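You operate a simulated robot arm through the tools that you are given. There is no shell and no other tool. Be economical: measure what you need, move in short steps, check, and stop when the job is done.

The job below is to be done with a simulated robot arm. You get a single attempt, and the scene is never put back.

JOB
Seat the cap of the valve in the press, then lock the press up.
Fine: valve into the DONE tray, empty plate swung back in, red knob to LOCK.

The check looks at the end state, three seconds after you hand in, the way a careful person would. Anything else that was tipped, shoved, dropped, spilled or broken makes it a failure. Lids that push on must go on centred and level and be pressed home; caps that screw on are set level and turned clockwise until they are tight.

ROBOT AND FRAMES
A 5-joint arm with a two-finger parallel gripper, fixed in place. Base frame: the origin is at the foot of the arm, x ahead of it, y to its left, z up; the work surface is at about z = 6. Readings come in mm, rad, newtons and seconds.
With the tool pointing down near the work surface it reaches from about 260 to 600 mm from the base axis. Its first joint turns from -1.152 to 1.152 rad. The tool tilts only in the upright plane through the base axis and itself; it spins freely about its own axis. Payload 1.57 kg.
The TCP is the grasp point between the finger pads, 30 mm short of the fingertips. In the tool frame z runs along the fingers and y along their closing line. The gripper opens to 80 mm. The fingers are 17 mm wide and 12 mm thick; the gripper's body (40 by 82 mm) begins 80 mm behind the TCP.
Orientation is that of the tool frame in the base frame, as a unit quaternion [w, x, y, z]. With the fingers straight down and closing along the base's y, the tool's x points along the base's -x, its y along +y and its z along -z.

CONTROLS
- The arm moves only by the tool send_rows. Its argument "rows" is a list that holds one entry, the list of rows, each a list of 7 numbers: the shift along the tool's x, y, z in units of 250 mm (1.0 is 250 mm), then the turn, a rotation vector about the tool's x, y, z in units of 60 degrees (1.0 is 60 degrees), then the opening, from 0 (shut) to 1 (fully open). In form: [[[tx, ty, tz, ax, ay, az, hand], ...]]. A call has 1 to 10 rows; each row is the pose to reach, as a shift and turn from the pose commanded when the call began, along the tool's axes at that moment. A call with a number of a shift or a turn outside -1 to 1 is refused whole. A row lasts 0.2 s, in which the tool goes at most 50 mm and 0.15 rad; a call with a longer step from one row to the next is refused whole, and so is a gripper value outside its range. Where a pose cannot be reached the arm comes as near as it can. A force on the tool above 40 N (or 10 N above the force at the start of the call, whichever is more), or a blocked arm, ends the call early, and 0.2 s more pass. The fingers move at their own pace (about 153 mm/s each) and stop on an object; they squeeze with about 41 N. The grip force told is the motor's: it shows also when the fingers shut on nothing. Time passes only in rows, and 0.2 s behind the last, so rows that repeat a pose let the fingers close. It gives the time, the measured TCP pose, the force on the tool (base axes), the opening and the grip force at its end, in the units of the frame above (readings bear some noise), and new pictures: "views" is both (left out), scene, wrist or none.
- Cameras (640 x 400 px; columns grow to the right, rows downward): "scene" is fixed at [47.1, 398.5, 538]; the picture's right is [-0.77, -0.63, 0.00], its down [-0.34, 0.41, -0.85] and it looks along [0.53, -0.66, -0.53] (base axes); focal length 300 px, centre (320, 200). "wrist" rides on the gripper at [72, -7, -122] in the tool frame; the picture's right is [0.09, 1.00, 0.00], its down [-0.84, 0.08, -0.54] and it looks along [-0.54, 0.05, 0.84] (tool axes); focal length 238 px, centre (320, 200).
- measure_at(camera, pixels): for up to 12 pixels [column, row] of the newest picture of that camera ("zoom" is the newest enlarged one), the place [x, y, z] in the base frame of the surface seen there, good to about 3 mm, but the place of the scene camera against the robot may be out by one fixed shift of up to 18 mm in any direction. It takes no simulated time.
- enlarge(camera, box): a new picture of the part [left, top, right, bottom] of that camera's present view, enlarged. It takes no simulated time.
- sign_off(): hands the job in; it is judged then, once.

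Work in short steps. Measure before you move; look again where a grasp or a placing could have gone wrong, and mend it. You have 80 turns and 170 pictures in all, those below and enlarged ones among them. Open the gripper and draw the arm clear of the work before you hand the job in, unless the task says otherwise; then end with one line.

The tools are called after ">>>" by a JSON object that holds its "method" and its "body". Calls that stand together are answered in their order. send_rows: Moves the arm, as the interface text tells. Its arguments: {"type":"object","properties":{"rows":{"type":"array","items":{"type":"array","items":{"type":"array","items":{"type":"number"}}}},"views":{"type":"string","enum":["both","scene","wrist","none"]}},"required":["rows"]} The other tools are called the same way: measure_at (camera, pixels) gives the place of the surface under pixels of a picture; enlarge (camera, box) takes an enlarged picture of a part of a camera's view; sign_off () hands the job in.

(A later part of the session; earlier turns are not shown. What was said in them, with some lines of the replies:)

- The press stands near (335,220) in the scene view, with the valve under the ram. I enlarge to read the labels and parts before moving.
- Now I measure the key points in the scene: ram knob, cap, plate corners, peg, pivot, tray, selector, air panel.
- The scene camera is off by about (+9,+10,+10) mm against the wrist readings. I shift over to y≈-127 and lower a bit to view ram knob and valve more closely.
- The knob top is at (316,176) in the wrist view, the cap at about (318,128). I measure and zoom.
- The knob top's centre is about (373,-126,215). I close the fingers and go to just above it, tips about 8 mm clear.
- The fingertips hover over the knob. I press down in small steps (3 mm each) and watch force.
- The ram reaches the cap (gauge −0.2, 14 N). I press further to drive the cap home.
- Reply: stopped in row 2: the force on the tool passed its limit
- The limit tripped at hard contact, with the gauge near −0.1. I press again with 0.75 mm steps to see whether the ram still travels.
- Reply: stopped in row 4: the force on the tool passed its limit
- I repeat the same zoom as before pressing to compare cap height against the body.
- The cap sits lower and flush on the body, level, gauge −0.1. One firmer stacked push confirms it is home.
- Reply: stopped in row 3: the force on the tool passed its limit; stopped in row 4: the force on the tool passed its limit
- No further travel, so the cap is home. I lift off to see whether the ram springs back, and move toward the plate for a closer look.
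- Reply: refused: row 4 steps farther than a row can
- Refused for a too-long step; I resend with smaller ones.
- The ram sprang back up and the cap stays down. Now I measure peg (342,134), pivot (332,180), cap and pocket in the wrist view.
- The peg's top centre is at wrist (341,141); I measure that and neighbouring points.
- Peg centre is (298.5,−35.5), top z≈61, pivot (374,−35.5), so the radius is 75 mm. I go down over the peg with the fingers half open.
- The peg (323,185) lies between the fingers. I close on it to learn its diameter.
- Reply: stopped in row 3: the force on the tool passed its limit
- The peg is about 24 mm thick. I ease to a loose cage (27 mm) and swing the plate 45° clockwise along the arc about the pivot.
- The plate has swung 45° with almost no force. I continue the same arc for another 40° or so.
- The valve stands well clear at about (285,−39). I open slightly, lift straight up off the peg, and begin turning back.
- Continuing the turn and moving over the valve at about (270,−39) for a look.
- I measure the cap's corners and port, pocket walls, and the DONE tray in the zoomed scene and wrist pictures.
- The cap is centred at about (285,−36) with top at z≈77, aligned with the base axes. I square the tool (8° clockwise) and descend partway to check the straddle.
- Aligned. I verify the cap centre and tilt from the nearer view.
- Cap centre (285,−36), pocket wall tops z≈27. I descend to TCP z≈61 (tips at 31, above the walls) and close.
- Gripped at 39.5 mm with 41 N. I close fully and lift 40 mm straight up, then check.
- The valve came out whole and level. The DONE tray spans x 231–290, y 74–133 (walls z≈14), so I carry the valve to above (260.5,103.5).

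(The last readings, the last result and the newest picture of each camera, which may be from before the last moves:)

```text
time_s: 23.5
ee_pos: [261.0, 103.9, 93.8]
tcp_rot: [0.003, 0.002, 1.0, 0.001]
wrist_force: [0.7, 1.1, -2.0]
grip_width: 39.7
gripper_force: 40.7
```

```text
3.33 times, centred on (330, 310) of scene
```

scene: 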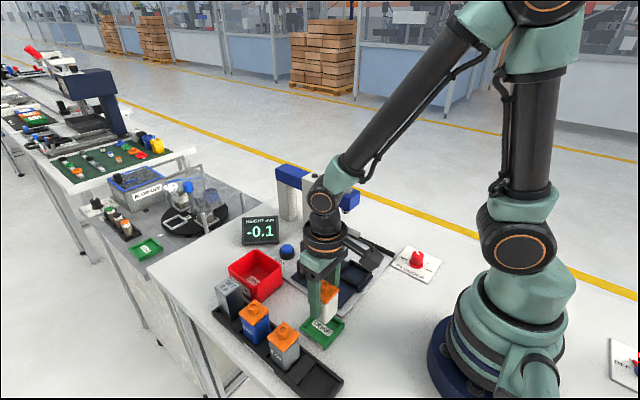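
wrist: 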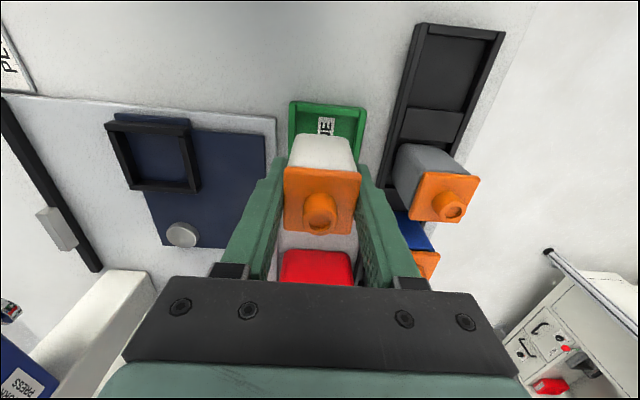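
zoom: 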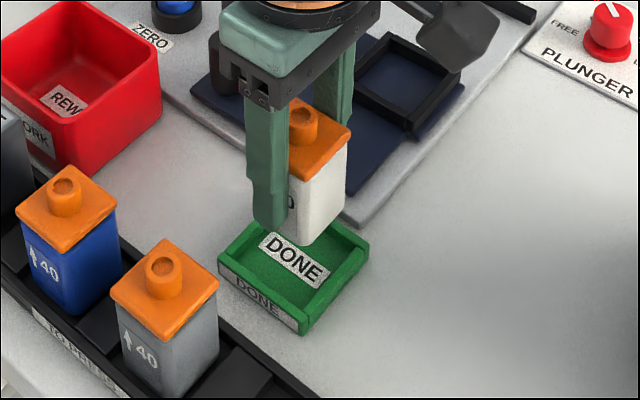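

Above the tray and centred. I check the gap between the right finger and the grey valve's cap before lowering.

>>> {"method": "measure_at", "body": {"camera": "wrist", "pixels": [[420, 175], [412, 212], [440, 205], [400, 170], [385, 180], [328, 108], [420, 262]]}}

```text
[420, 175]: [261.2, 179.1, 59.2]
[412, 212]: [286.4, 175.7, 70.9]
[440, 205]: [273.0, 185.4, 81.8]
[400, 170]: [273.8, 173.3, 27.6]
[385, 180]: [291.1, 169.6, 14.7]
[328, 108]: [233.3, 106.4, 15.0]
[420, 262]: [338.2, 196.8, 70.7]
```

Nearly 40 mm of clearance there. I lower to near the tray floor, finishing in small steps to feel contact.

>>> {"method": "send_rows", "body": {"rows": [[[0, 0, 0.06, 0, 0, 0, 0.2], [0, 0, 0.12, 0, 0, 0, 0.2], [0, 0, 0.14, 0, 0, 0, 0.2], [0, 0, 0.148, 0, 0, 0, 0.2], [0, 0, 0.156, 0, 0, 0, 0.2], [0, 0, 0.162, 0, 0, 0, 0.2]]]}}

>>> {"method": "enlarge", "body": {"camera": "scene", "box": [250, 250, 410, 370]}}

```text
time_s: 24.9
ee_pos: [261.5, 104.5, 52.3]
tcp_rot: [0.003, 0.0, 1.0, 0.001]
wrist_force: [-0.5, -1.7, 6.6]
grip_width: 39.4
gripper_force: 41.2
```

scene: 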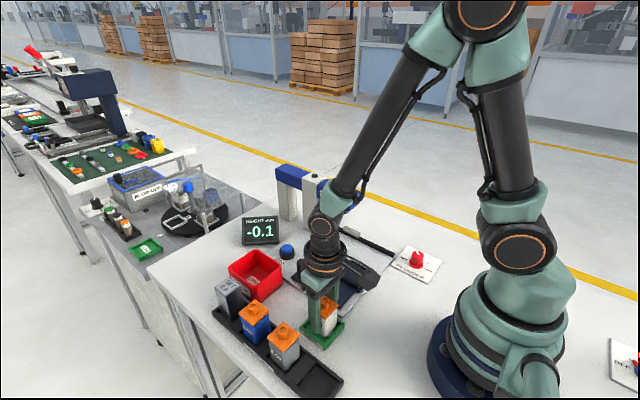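
wrist: 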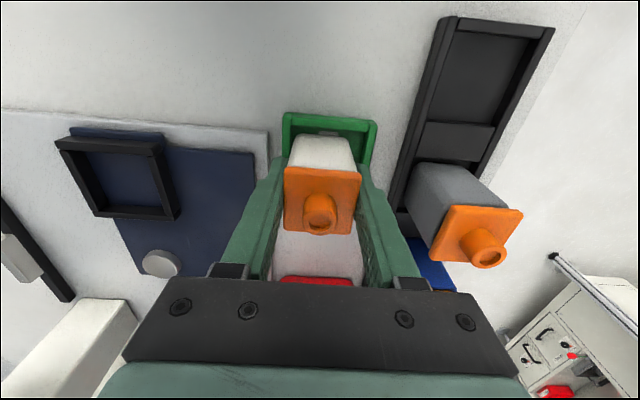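

```text
3.33 times, centred on (330, 310) of scene
```

zoom: 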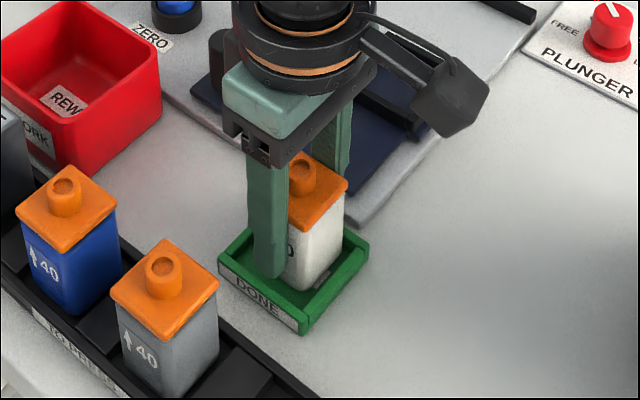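

The valve rests on the tray floor (6.6 N). I release gently and lift straight up.

>>> {"method": "send_rows", "body": {"rows": [[[0, 0, 0, 0, 0, 0, 0.52], [0, 0, 0, 0, 0, 0, 0.64], [0, 0, 0, 0, 0, 0, 0.64], [0, 0, -0.06, 0, 0, 0, 0.64], [0, 0, -0.2, 0, 0, 0, 0.64], [0, 0, -0.36, 0, 0, 0, 0.64], [0, 0, -0.52, 0, 0, 0, 0.64], [0, -0.1, -0.64, 0, 0, 0, 0.64], [0, -0.25, -0.68, 0, 0, 0, 0.64]]]}}

>>> {"method": "enlarge", "body": {"camera": "scene", "box": [250, 250, 410, 370]}}

```text
time_s: 26.9
ee_pos: [260.8, 41.7, 222.8]
tcp_rot: [0.003, 0.001, 1.0, 0.0]
wrist_force: [-0.5, -0.3, -0.5]
grip_width: 51.1
gripper_force: 0.0
```

scene: 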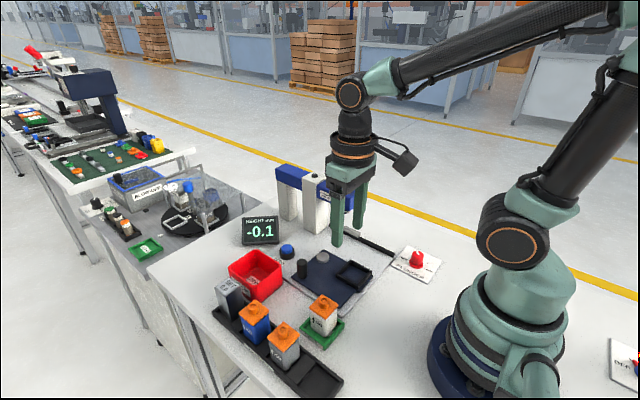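
wrist: 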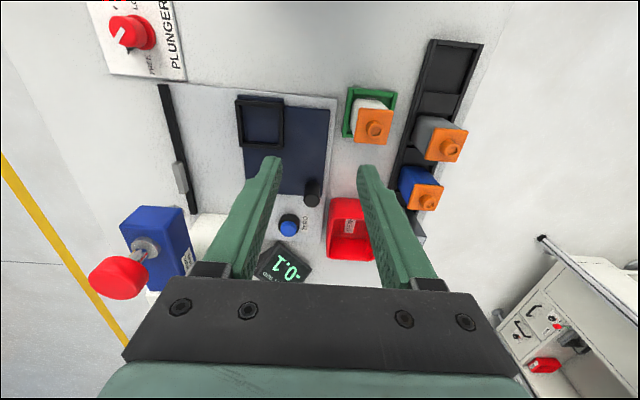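

```text
3.33 times, centred on (330, 310) of scene
```

zoom: 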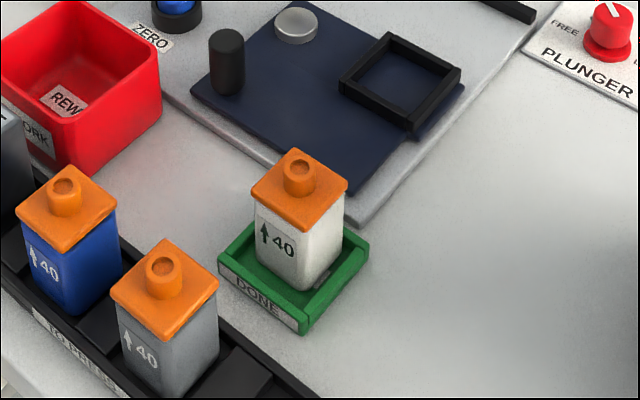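

The valve stands upright in DONE. Now I measure the peg where it is: wrist (314,200), and scene top (318,264).

>>> {"method": "measure_at", "body": {"camera": "wrist", "pixels": [[314, 200], [311, 200], [318, 200], [314, 196], [314, 204], [260, 122]]}}

>>> {"method": "measure_at", "body": {"camera": "scene", "pixels": [[302, 261], [299, 261], [305, 261], [302, 259], [323, 257]]}}

>>> {"method": "enlarge", "body": {"camera": "wrist", "box": [270, 160, 350, 240]}}

```text
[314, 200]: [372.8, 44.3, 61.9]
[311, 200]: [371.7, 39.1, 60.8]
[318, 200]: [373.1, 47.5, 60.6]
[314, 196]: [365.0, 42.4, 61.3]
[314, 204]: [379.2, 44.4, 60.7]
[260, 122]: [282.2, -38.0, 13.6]
```

```text
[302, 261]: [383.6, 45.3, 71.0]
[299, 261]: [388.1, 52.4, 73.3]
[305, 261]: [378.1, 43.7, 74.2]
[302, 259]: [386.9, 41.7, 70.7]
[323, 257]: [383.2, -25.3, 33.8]
```

```text
5.00 times, centred on (310, 200) of wrist
```

zoom: 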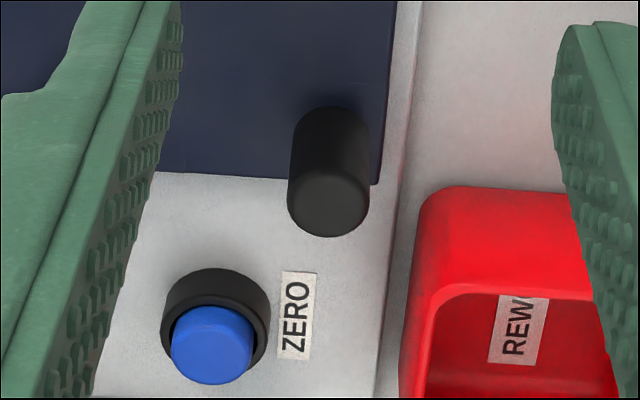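

The peg is at (373,40), so the plate is at 90°. I move over it at height while turning the tool 45° clockwise.

>>> {"method": "send_rows", "body": {"rows": [[[-0.075, 0, 0, 0, 0, 0.125, 0.55], [-0.15, 0, 0, 0, 0, 0.25, 0.55], [-0.225, -0.003, 0, 0, 0, 0.375, 0.55], [-0.3, -0.005, 0, 0, 0, 0.5, 0.55], [-0.375, -0.007, 0, 0, 0, 0.625, 0.55], [-0.449, -0.007, 0, 0, 0, 0.75, 0.55]]], "views": "none"}}

>>> {"method": "send_rows", "body": {"rows": [[[0, 0, 0, 0, 0, 0.125, 0.55], [0, 0, 0.05, 0, 0, 0.25, 0.55], [0, 0, 0.1, 0, 0, 0.375, 0.55], [0, 0, 0.2, 0, 0, 0.5, 0.55], [0, 0, 0.3, 0, 0, 0.625, 0.55], [0, 0, 0.4, 0, 0, 0.75, 0.55], [0, 0, 0.4, 0, 0, 0.75, 0.55]]]}}

```text
time_s: 28.3
ee_pos: [371.0, 39.5, 224.4]
tcp_rot: [0.003, 0.384, 0.923, 0.002]
wrist_force: [-0.1, 0.0, 0.2]
grip_width: 44.0
gripper_force: 0.1
```

```text
time_s: 29.9
ee_pos: [374.7, 38.1, 123.6]
tcp_rot: [0.003, 0.708, 0.706, 0.002]
wrist_force: [0.2, -0.6, -0.4]
grip_width: 43.9
gripper_force: 0.0
```

scene: 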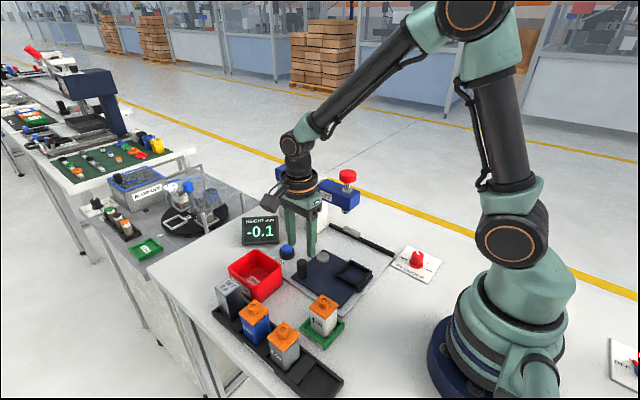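
wrist: 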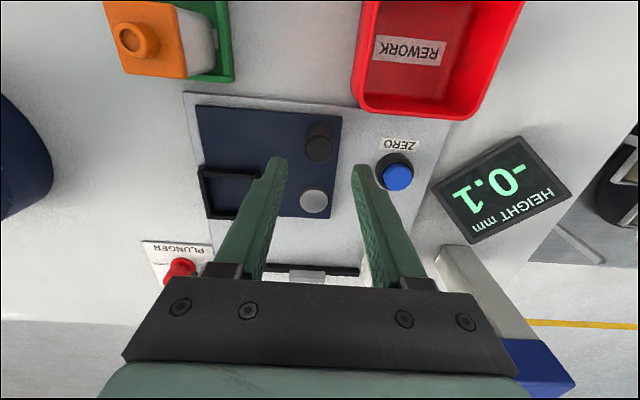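

The peg top at (318,152) matches the tool axis. I descend and close to the loose cage.

>>> {"method": "send_rows", "body": {"rows": [[[0, 0, 0.1, 0, 0, 0, 0.55], [0, 0, 0.2, 0, 0, 0, 0.55], [0, 0, 0.29, 0, 0, 0, 0.55], [0, 0, 0.29, 0, 0, 0, 0.34], [0, 0, 0.29, 0, 0, 0, 0.34]]]}}

```text
time_s: 31.1
ee_pos: [374.6, 41.1, 51.5]
tcp_rot: [0.002, 0.708, 0.707, 0.002]
wrist_force: [-0.1, 0.5, 0.2]
grip_width: 27.3
gripper_force: 0.0
```

scene: 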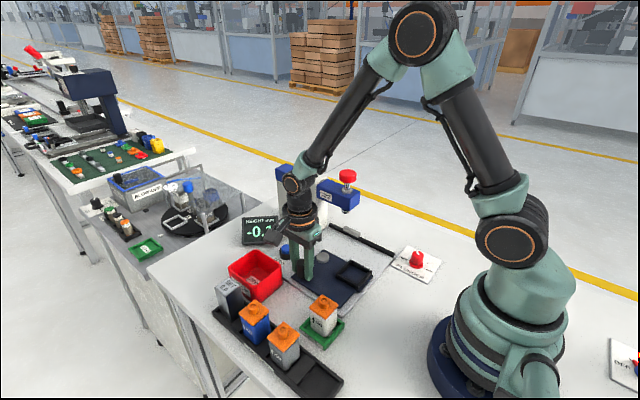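
wrist: 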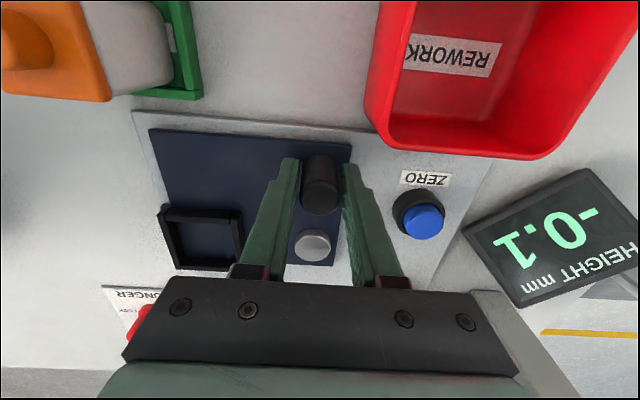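

Caged. I swing the plate back 45° counter-clockwise.

>>> {"method": "send_rows", "body": {"rows": [[[-0.0026, -0.0392, 0, 0, 0, -0.125, 0.34], [-0.0102, -0.0777, 0, 0, 0, -0.25, 0.34], [-0.0229, -0.1149, 0, 0, 0, -0.375, 0.34], [-0.0402, -0.15, 0, 0, 0, -0.5, 0.34], [-0.062, -0.1826, 0, 0, 0, -0.625, 0.34], [-0.0879, -0.2121, 0, 0, 0, -0.75, 0.34]]], "views": "wrist"}}

```text
time_s: 32.5
ee_pos: [321.3, 17.3, 51.2]
tcp_rot: [0.003, 0.382, 0.924, 0.002]
wrist_force: [-0.2, 0.1, -0.2]
grip_width: 27.2
gripper_force: 0.2
```

wrist: 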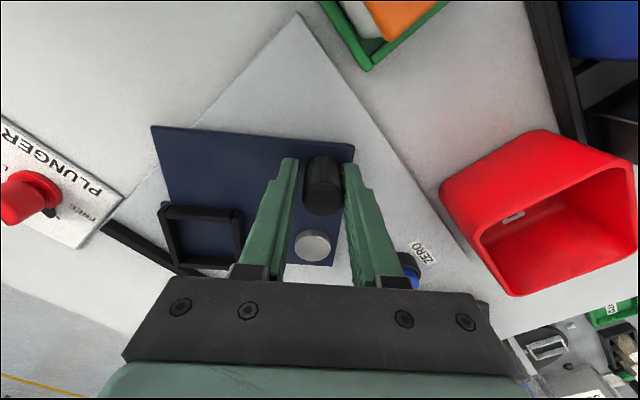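

Good. I take the remaining 45°, slowing at the end.

>>> {"method": "send_rows", "body": {"rows": [[[-0.0026, -0.0392, 0, 0, 0, -0.125, 0.34], [-0.0102, -0.0777, 0, 0, 0, -0.25, 0.34], [-0.0229, -0.1149, 0, 0, 0, -0.375, 0.34], [-0.0402, -0.15, 0, 0, 0, -0.5, 0.34], [-0.062, -0.1826, 0, 0, 0, -0.625, 0.34], [-0.075, -0.198, 0, 0, 0, -0.69, 0.34], [-0.084, -0.2083, 0, 0, 0, -0.73, 0.34], [-0.0879, -0.2121, 0, 0, 0, -0.75, 0.34], [-0.0879, -0.2121, 0, 0, 0, -0.75, 0.34]]]}}

```text
time_s: 34.5
ee_pos: [298.8, -36.2, 49.2]
tcp_rot: [0.004, 0.0, 1.0, 0.0]
wrist_force: [0.4, 0.7, 0.2]
grip_width: 27.3
gripper_force: 0.1
```

scene: 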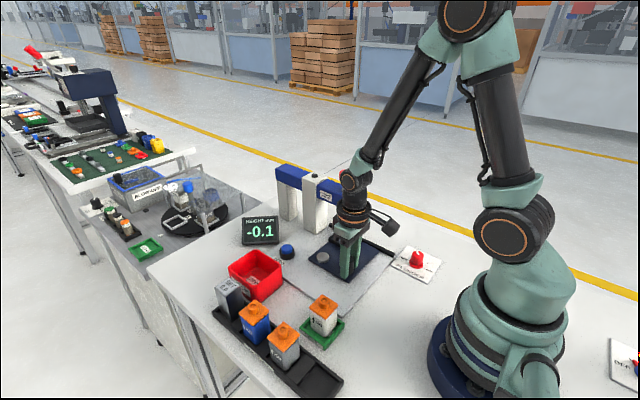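
wrist: 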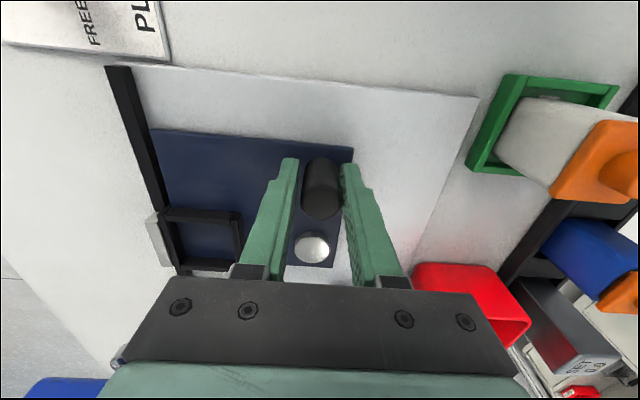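

Nearly home. I nudge on in 1 mm steps to seat it against its stop.

>>> {"method": "send_rows", "body": {"rows": [[[0, -0.004, 0, 0, 0, 0, 0.34], [0, -0.008, 0, 0, 0, 0, 0.34], [0, -0.012, 0, 0, 0, 0, 0.34], [0, -0.016, 0, 0, 0, 0, 0.34], [0, -0.016, 0, 0, 0, 0, 0.34]]]}}

>>> {"method": "enlarge", "body": {"camera": "scene", "box": [220, 150, 460, 300]}}

>>> {"method": "enlarge", "body": {"camera": "wrist", "box": [90, 50, 370, 290]}}

```text
time_s: 35.7
ee_pos: [298.3, -39.1, 49.6]
tcp_rot: [0.003, 0.001, 1.0, -0.001]
wrist_force: [-2.4, 6.3, 0.9]
grip_width: 32.8
gripper_force: 3.1
```

scene: 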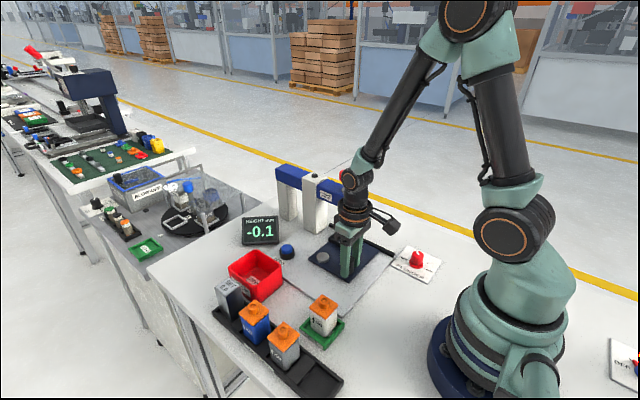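
wrist: 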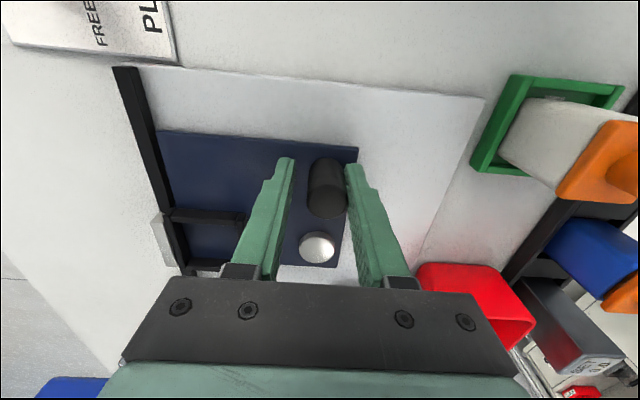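

```text
2.67 times, centred on (340, 225) of scene
```

zoom: 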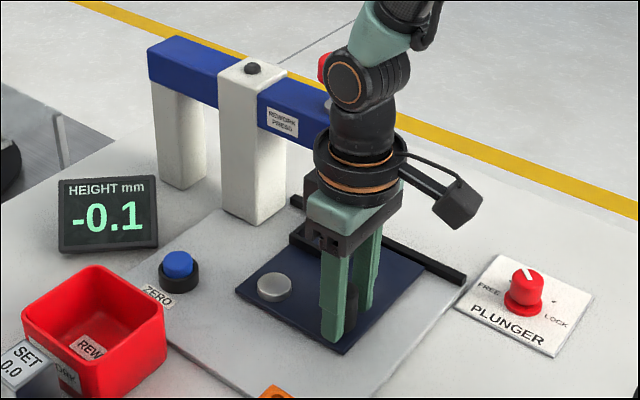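

```text
1.67 times, centred on (230, 170) of wrist
```

zoom: 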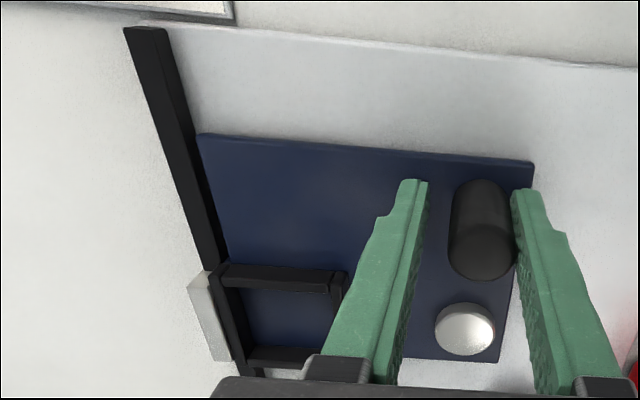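

The peg resists now (fingers pushed open, 6 N): the plate is against its stop. I open, recentre and lift off, then check its position.

>>> {"method": "send_rows", "body": {"rows": [[[0, 0.012, 0, 0, 0, 0, 0.6], [0, 0.012, 0, 0, 0, 0, 0.6], [0, 0.012, -0.1, 0, 0, 0, 0.6], [0, 0.012, -0.28, 0, 0, 0, 0.6], [0.04, 0.012, -0.46, 0, 0, 0, 0.6], [0.1, 0.012, -0.64, 0, 0, 0, 0.6], [0.12, -0.1, -0.72, 0, 0, 0, 0.6], [0.12, -0.1, -0.72, 0, 0, 0, 0.6]]]}}

>>> {"method": "enlarge", "body": {"camera": "scene", "box": [220, 150, 460, 300]}}

>>> {"method": "enlarge", "body": {"camera": "wrist", "box": [200, 0, 440, 200]}}

```text
time_s: 37.5
ee_pos: [267.8, -62.4, 232.8]
tcp_rot: [0.004, 0.001, 1.0, -0.001]
wrist_force: [-0.7, -0.1, 0.0]
grip_width: 47.9
gripper_force: 0.2
```

scene: 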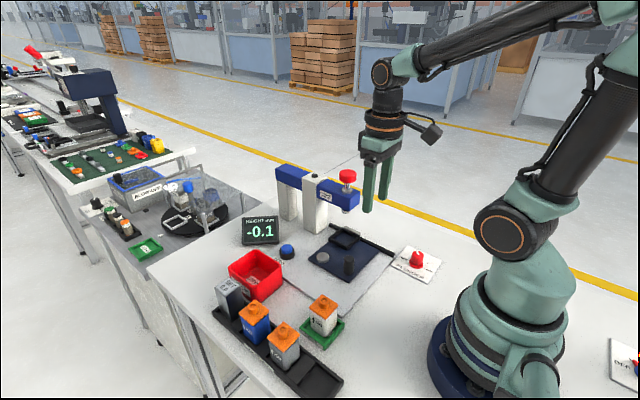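
wrist: 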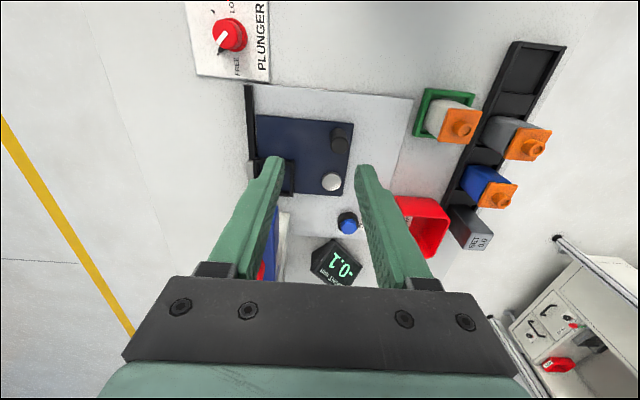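

```text
2.67 times, centred on (340, 225) of scene
```

zoom: 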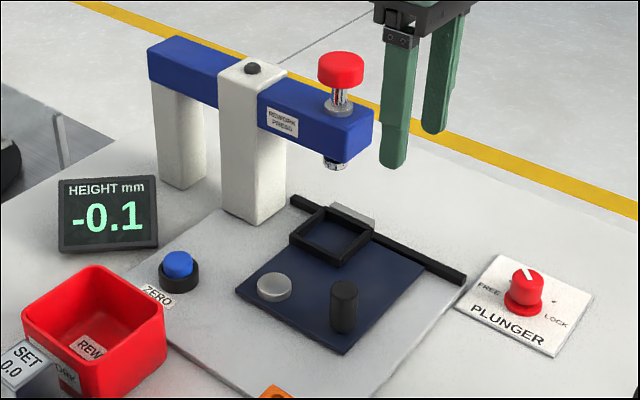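

```text
2.00 times, centred on (320, 100) of wrist
```

zoom: 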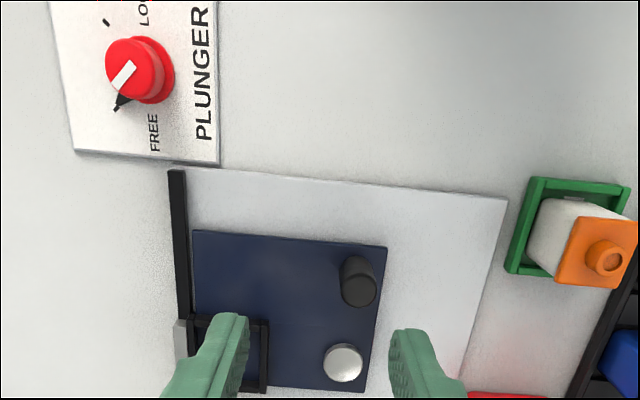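

The plate is back exactly as at the start, empty. Now the selector: I measure the knob (230,36) and its plate in the wrist view.

>>> {"method": "measure_at", "body": {"camera": "wrist", "pixels": [[229, 34], [222, 34], [237, 34], [229, 28], [220, 52], [213, 11], [200, 70], [262, 20]]}}

>>> {"method": "measure_at", "body": {"camera": "scene", "pixels": [[417, 253], [419, 255], [427, 263], [416, 265], [404, 260]]}}

>>> {"method": "enlarge", "body": {"camera": "wrist", "box": [180, 0, 280, 80]}}

>>> {"method": "enlarge", "body": {"camera": "scene", "box": [380, 235, 450, 290]}}

```text
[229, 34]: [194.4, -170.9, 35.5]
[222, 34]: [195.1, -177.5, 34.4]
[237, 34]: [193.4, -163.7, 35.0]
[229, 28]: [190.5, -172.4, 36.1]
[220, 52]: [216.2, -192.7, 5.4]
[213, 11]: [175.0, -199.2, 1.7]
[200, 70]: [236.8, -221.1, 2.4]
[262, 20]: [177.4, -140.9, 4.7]
```

```text
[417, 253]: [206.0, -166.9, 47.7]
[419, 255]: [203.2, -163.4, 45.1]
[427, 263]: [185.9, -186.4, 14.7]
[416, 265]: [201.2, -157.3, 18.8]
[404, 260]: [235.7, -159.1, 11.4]
```

```text
5.00 times, centred on (230, 40) of wrist
```

zoom: 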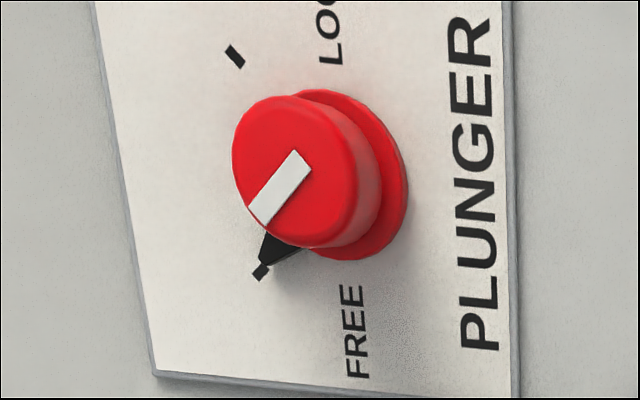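

```text
7.27 times, centred on (415, 262) of scene
```

zoom: 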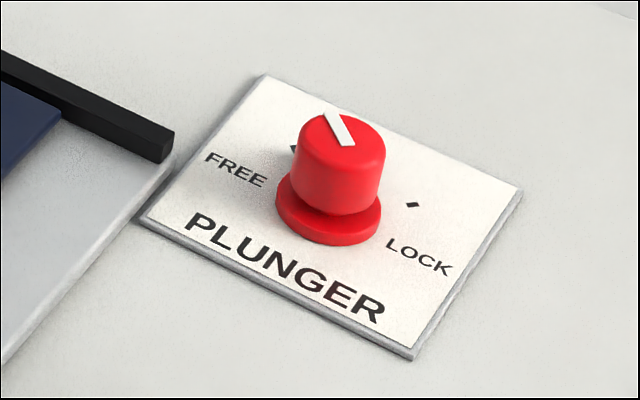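

Knob centre is about (195,−174.5), top z≈35; FREE tick lies toward (+x,−y), LOCK toward (−x,−y), so the turn is 90° clockwise. I go above it with the closing line turned 45° clockwise, across the pointer.

>>> {"method": "send_rows", "body": {"rows": [[[0.048, -0.075, 0, 0, 0, 0.125, 0.6], [0.097, -0.149, 0, 0, 0, 0.25, 0.6], [0.145, -0.224, 0, 0, 0, 0.375, 0.7], [0.194, -0.299, 0.05, 0, 0, 0.5, 0.7], [0.242, -0.373, 0.1, 0, 0, 0.625, 0.7], [0.291, -0.448, 0.2, 0, 0, 0.75, 0.7], [0.291, -0.448, 0.36, 0, 0, 0.75, 0.7], [0.291, -0.448, 0.36, 0, 0, 0.75, 0.7]]]}}

```text
time_s: 39.3
ee_pos: [195.5, -176.2, 138.8]
tcp_rot: [0.002, 0.384, 0.924, -0.001]
wrist_force: [0.4, 0.1, 0.0]
grip_width: 55.9
gripper_force: 0.0
```

scene: 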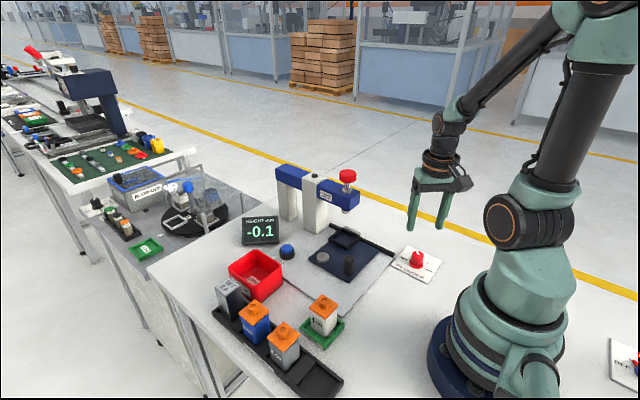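
wrist: 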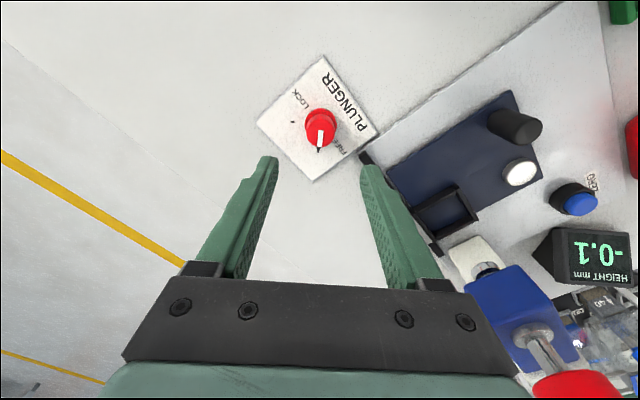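

The knob shows at (321,130), near the tool axis. I measure it again from here.

>>> {"method": "enlarge", "body": {"camera": "wrist", "box": [260, 60, 390, 190]}}

>>> {"method": "measure_at", "body": {"camera": "wrist", "pixels": [[321, 131], [309, 131], [332, 131], [321, 124], [321, 140], [320, 108], [292, 122], [319, 152], [300, 150]]}}

```text
3.08 times, centred on (325, 125) of wrist
```

zoom: 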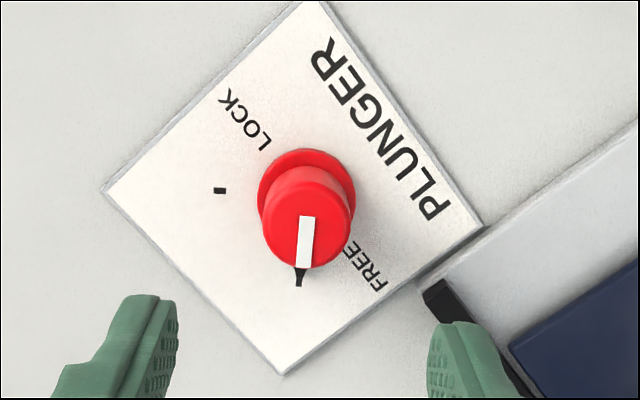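

```text
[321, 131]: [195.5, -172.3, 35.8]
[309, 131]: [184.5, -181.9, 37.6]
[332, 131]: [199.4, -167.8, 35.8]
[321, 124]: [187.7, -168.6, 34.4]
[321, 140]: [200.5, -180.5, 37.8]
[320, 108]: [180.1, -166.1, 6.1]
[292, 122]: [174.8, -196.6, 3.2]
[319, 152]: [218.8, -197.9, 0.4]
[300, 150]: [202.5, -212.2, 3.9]
```

The centre reads (195.8,−173.3). I check the black bar's end near the right finger too, before descending.

>>> {"method": "measure_at", "body": {"camera": "wrist", "pixels": [[364, 157], [367, 160], [361, 153], [333, 121], [330, 112]]}}

>>> {"method": "send_rows", "body": {"rows": [[[0.007, 0.007, 0.1, 0, 0, 0, 0.55], [0.007, 0.007, 0.2, 0, 0, 0, 0.55], [0.007, 0.007, 0.27, 0, 0, 0, 0.55], [0.007, 0.007, 0.27, 0, 0, 0, 0.55]]]}}

```text
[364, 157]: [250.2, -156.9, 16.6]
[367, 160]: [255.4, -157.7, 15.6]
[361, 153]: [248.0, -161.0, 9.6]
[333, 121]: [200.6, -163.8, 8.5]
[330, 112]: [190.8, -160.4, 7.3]
```

```text
time_s: 40.3
ee_pos: [195.7, -173.1, 71.6]
tcp_rot: [0.002, 0.384, 0.923, -0.001]
wrist_force: [0.3, -0.4, -0.7]
grip_width: 43.9
gripper_force: 0.1
```

scene: 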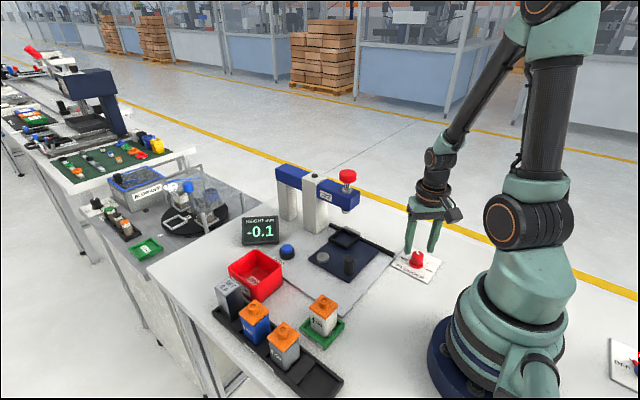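
wrist: 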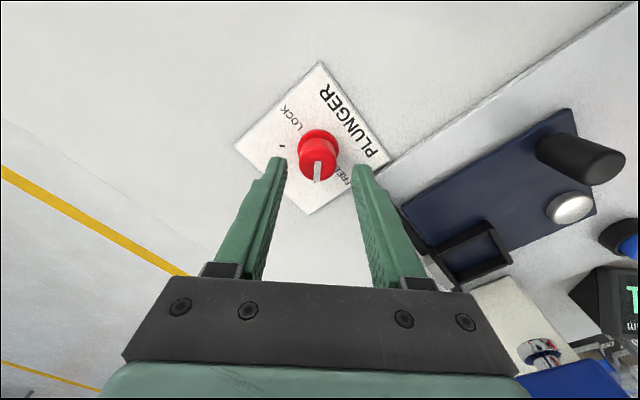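

Reach is fine. I lower so the tips are at z≈16 (above the skirt) and close on the knob.

>>> {"method": "send_rows", "body": {"rows": [[[0, 0, 0.05, 0, 0, 0, 0.55], [0, 0, 0.102, 0, 0, 0, 0.55], [0, 0, 0.102, 0, 0, 0, 0.4], [0, 0, 0.102, 0, 0, 0, 0.3], [0, 0, 0.102, 0, 0, 0, 0.2], [0, 0, 0.102, 0, 0, 0, 0.2]]]}}

```text
time_s: 41.7
ee_pos: [195.0, -173.0, 46.4]
tcp_rot: [0.003, 0.383, 0.924, -0.001]
wrist_force: [-10.8, -13.1, -5.6]
grip_width: 30.1
gripper_force: 8.2
```

scene: 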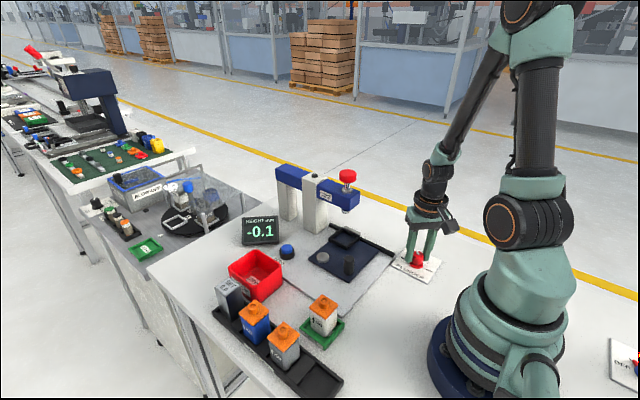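
wrist: 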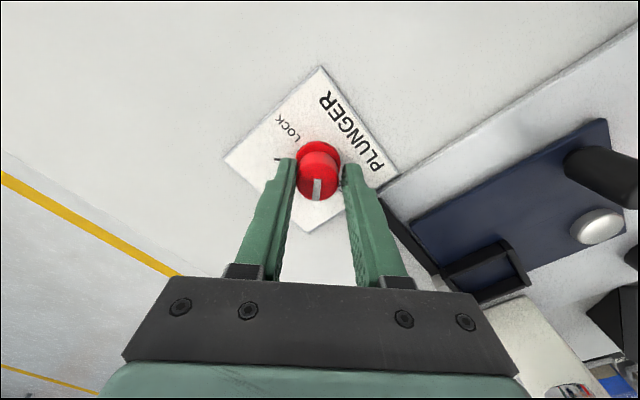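

Closed with a side push of about 17 N along −y of the tool: the knob sits slightly toward the left finger. I shift 2.5 mm that way to centre the grip.

>>> {"method": "send_rows", "body": {"rows": [[[0, -0.006, 0, 0, 0, 0, 0.2], [0, -0.01, 0, 0, 0, 0, 0.2], [0, -0.01, 0, 0, 0, 0, 0.2]]], "views": "none"}}

```text
time_s: 42.5
ee_pos: [193.7, -174.1, 46.3]
tcp_rot: [0.002, 0.381, 0.924, -0.001]
wrist_force: [10.4, 22.0, 0.3]
grip_width: 26.9
gripper_force: 37.8
```

Gripped at 26.9 mm with 38 N, but overshot a bit; I ease back about 1.4 mm.

>>> {"method": "send_rows", "body": {"rows": [[[0, 0.003, 0, 0, 0, 0, 0.2], [0, 0.0055, 0, 0, 0, 0, 0.2], [0, 0.0055, 0, 0, 0, 0, 0.2]]], "views": "none"}}

```text
time_s: 43.3
ee_pos: [194.4, -174.5, 46.2]
tcp_rot: [0.0, 0.384, 0.923, 0.0]
wrist_force: [-25.2, -13.7, -9.3]
grip_width: 27.0
gripper_force: 37.6
```

Halfway back again to null the side force.

>>> {"method": "send_rows", "body": {"rows": [[[0, -0.0015, 0, 0, 0, 0, 0.2], [0, -0.003, 0, 0, 0, 0, 0.2], [0, -0.003, 0, 0, 0, 0, 0.2]]], "views": "none"}}

```text
time_s: 44.1
ee_pos: [193.3, -174.2, 46.1]
tcp_rot: [0.001, 0.384, 0.924, 0.0]
wrist_force: [-16.9, -8.2, -29.1]
grip_width: 27.0
gripper_force: 37.4
```

Forces have built up in the grip (−29 N in z). I open, let it relax, and close again at this centred spot.

>>> {"method": "send_rows", "body": {"rows": [[[0, 0, 0, 0, 0, 0, 0.42], [0, 0, 0, 0, 0, 0, 0.42], [0, 0, 0, 0, 0, 0, 0.42]]], "views": "none"}}

>>> {"method": "send_rows", "body": {"rows": [[[0, 0, 0, 0, 0, 0, 0.34], [0, 0, 0, 0, 0, 0, 0.3], [0, 0, 0, 0, 0, 0, 0.3]]]}}

```text
time_s: 44.9
ee_pos: [195.0, -175.8, 47.2]
tcp_rot: [0.004, 0.383, 0.924, -0.002]
wrist_force: [-0.3, 0.1, -0.2]
grip_width: 33.6
gripper_force: 0.1
```

```text
time_s: 45.7
ee_pos: [195.7, -175.3, 47.5]
tcp_rot: [0.002, 0.384, 0.924, -0.001]
wrist_force: [-2.0, -3.5, 0.9]
grip_width: 26.8
gripper_force: 37.4
```

scene: 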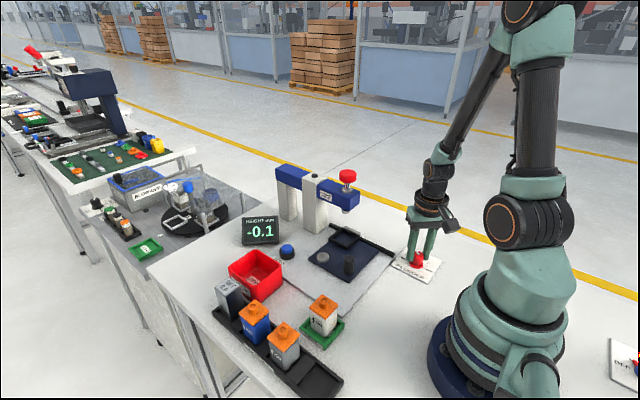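
wrist: 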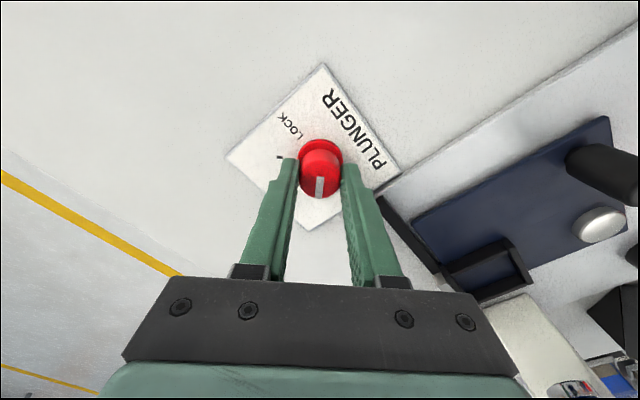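

Gripped cleanly now (37 N, only 4 N sideways). I turn 45° clockwise.

>>> {"method": "send_rows", "body": {"rows": [[[0, 0, 0, 0, 0, 0.125, 0.3], [0, 0, 0, 0, 0, 0.25, 0.3], [0, 0, 0, 0, 0, 0.375, 0.3], [0, 0, 0, 0, 0, 0.5, 0.3], [0, 0, 0, 0, 0, 0.625, 0.3], [0, 0, 0, 0, 0, 0.75, 0.3]]]}}

>>> {"method": "enlarge", "body": {"camera": "wrist", "box": [240, 80, 400, 240]}}

```text
time_s: 47.1
ee_pos: [194.1, -175.4, 47.1]
tcp_rot: [0.003, 0.708, 0.706, 0.001]
wrist_force: [10.4, 14.5, 23.8]
grip_width: 26.7
gripper_force: 37.4
```

scene: 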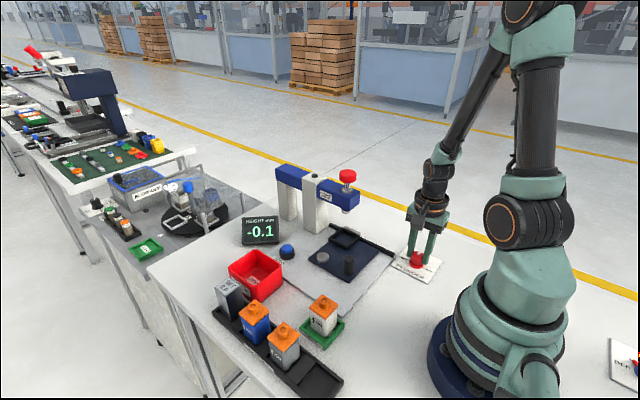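
wrist: 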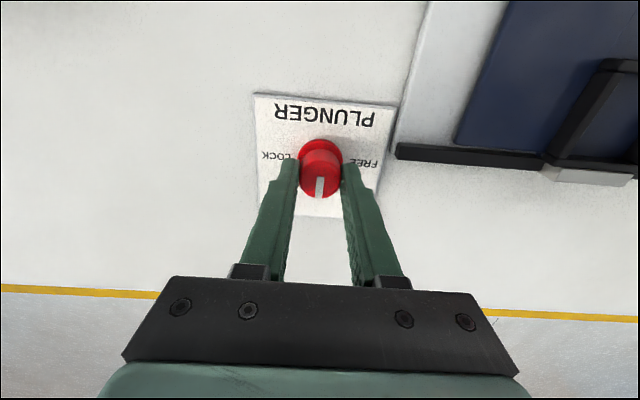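

```text
2.50 times, centred on (320, 160) of wrist
```

zoom: 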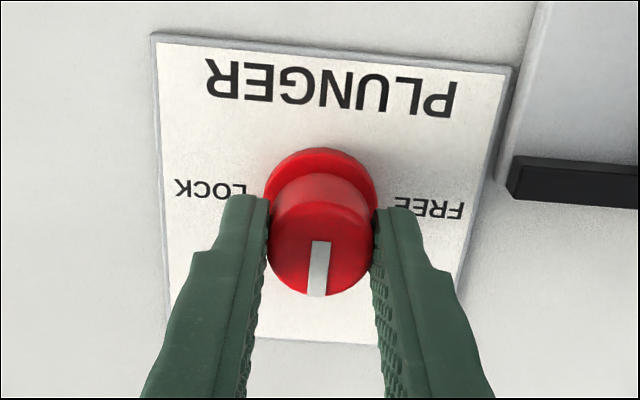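

The knob follows the fingers (white mark halfway). I turn the other 45°.

>>> {"method": "send_rows", "body": {"rows": [[[0, 0, 0, 0, 0, 0.125, 0.3], [0, 0, 0, 0, 0, 0.25, 0.3], [0, 0, 0, 0, 0, 0.375, 0.3], [0, 0, 0, 0, 0, 0.5, 0.3], [0, 0, 0, 0, 0, 0.625, 0.3], [0, 0, 0, 0, 0, 0.76, 0.3]]]}}

>>> {"method": "enlarge", "body": {"camera": "wrist", "box": [240, 80, 400, 240]}}

```text
time_s: 48.5
ee_pos: [194.8, -174.5, 46.3]
tcp_rot: [0.002, 0.927, 0.376, 0.002]
wrist_force: [14.5, 3.5, 7.5]
grip_width: 26.9
gripper_force: 37.5
```

scene: 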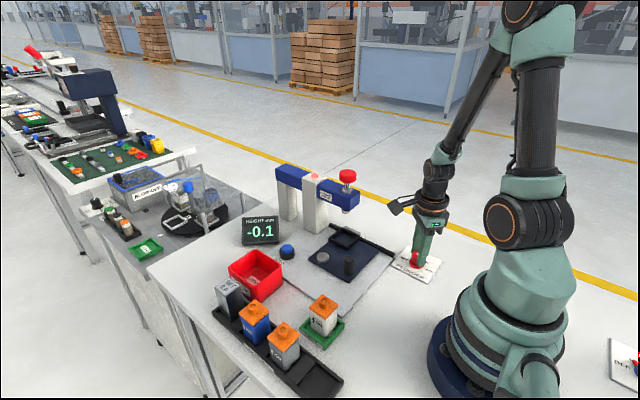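
wrist: 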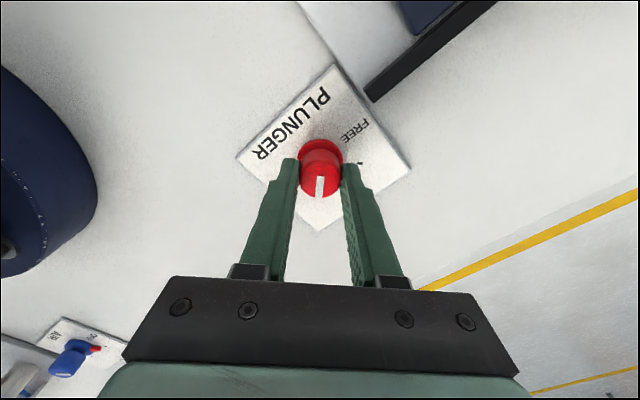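

```text
2.50 times, centred on (320, 160) of wrist
```

zoom: 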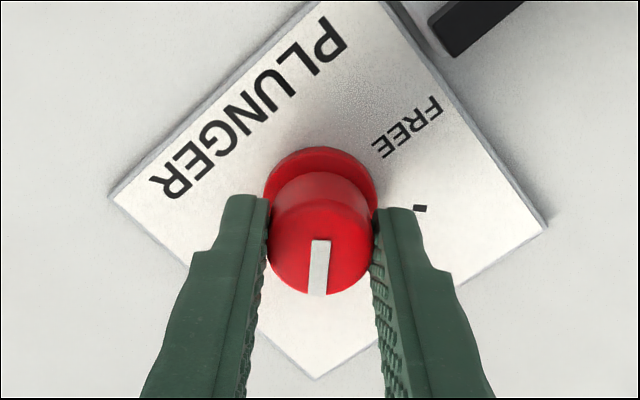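

The mark now points to LOCK and a red lamp on the press column has lit. I open and lift straight off.

>>> {"method": "send_rows", "body": {"rows": [[[0, 0, 0, 0, 0, 0, 0.5], [0, 0, 0, 0, 0, 0, 0.5], [0, 0, -0.08, 0, 0, 0, 0.5], [0, 0, -0.24, 0, 0, 0, 0.5], [0, 0, -0.4, 0, 0, 0, 0.5], [0, 0, -0.56, 0, 0, 0, 0.5], [0, 0, -0.72, 0, 0, 0, 0.5]]]}}

>>> {"method": "enlarge", "body": {"camera": "wrist", "box": [270, 40, 390, 160]}}

>>> {"method": "enlarge", "body": {"camera": "scene", "box": [220, 150, 460, 300]}}

>>> {"method": "enlarge", "body": {"camera": "scene", "box": [200, 250, 360, 400]}}

```text
time_s: 50.1
ee_pos: [193.4, -175.1, 227.7]
tcp_rot: [0.001, 0.926, 0.377, 0.001]
wrist_force: [0.0, 0.2, 0.0]
grip_width: 40.2
gripper_force: 0.0
```

scene: 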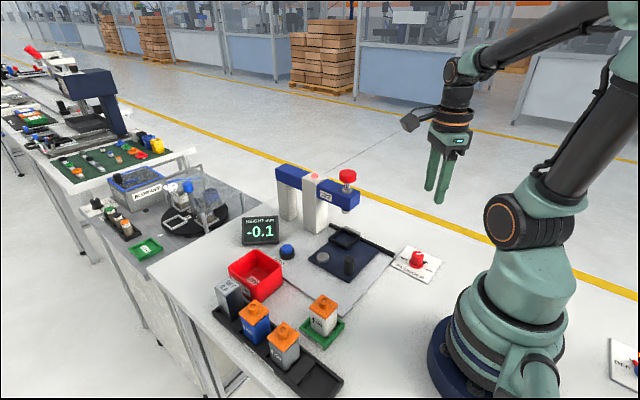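
wrist: 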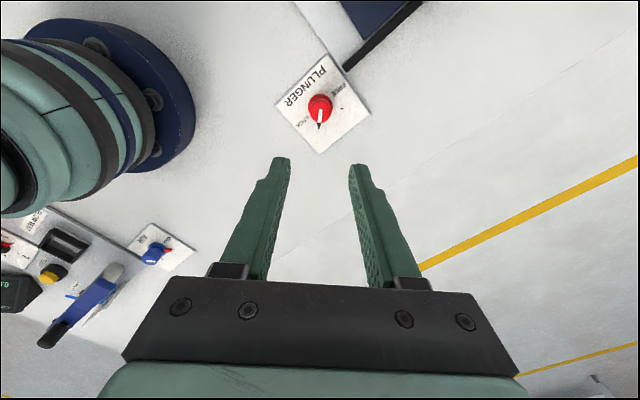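

```text
3.33 times, centred on (330, 100) of wrist
```

zoom: 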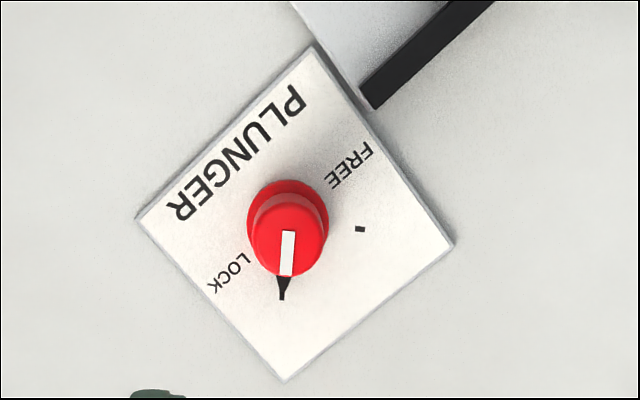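

```text
2.67 times, centred on (340, 225) of scene
```

zoom: 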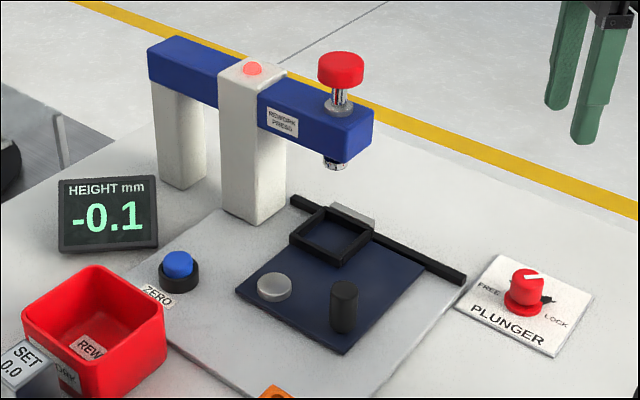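

```text
2.67 times, centred on (280, 325) of scene
```

zoom: 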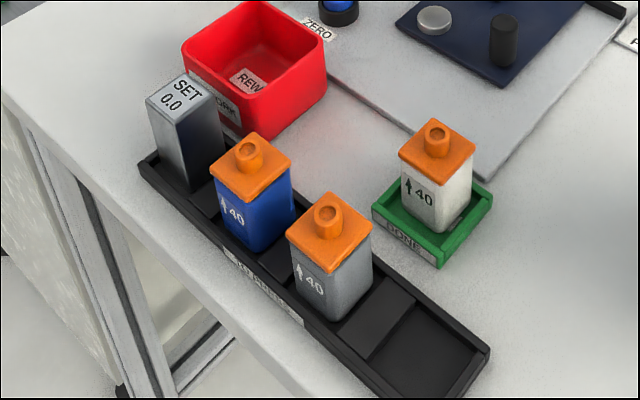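

All is as asked: the pointer is on the LOCK tick, the lamp is lit, the plate is home and empty, and the valve is upright in DONE. The arm is clear and open, so I hand in.

>>> {"method": "sign_off", "body": {}}

```text
The job is handed in.
```

The cap is pressed home and level, with the height gauge reading −0.1. The valve stands upright in the DONE tray, the empty plate is swung back in, and the red knob is on LOCK.
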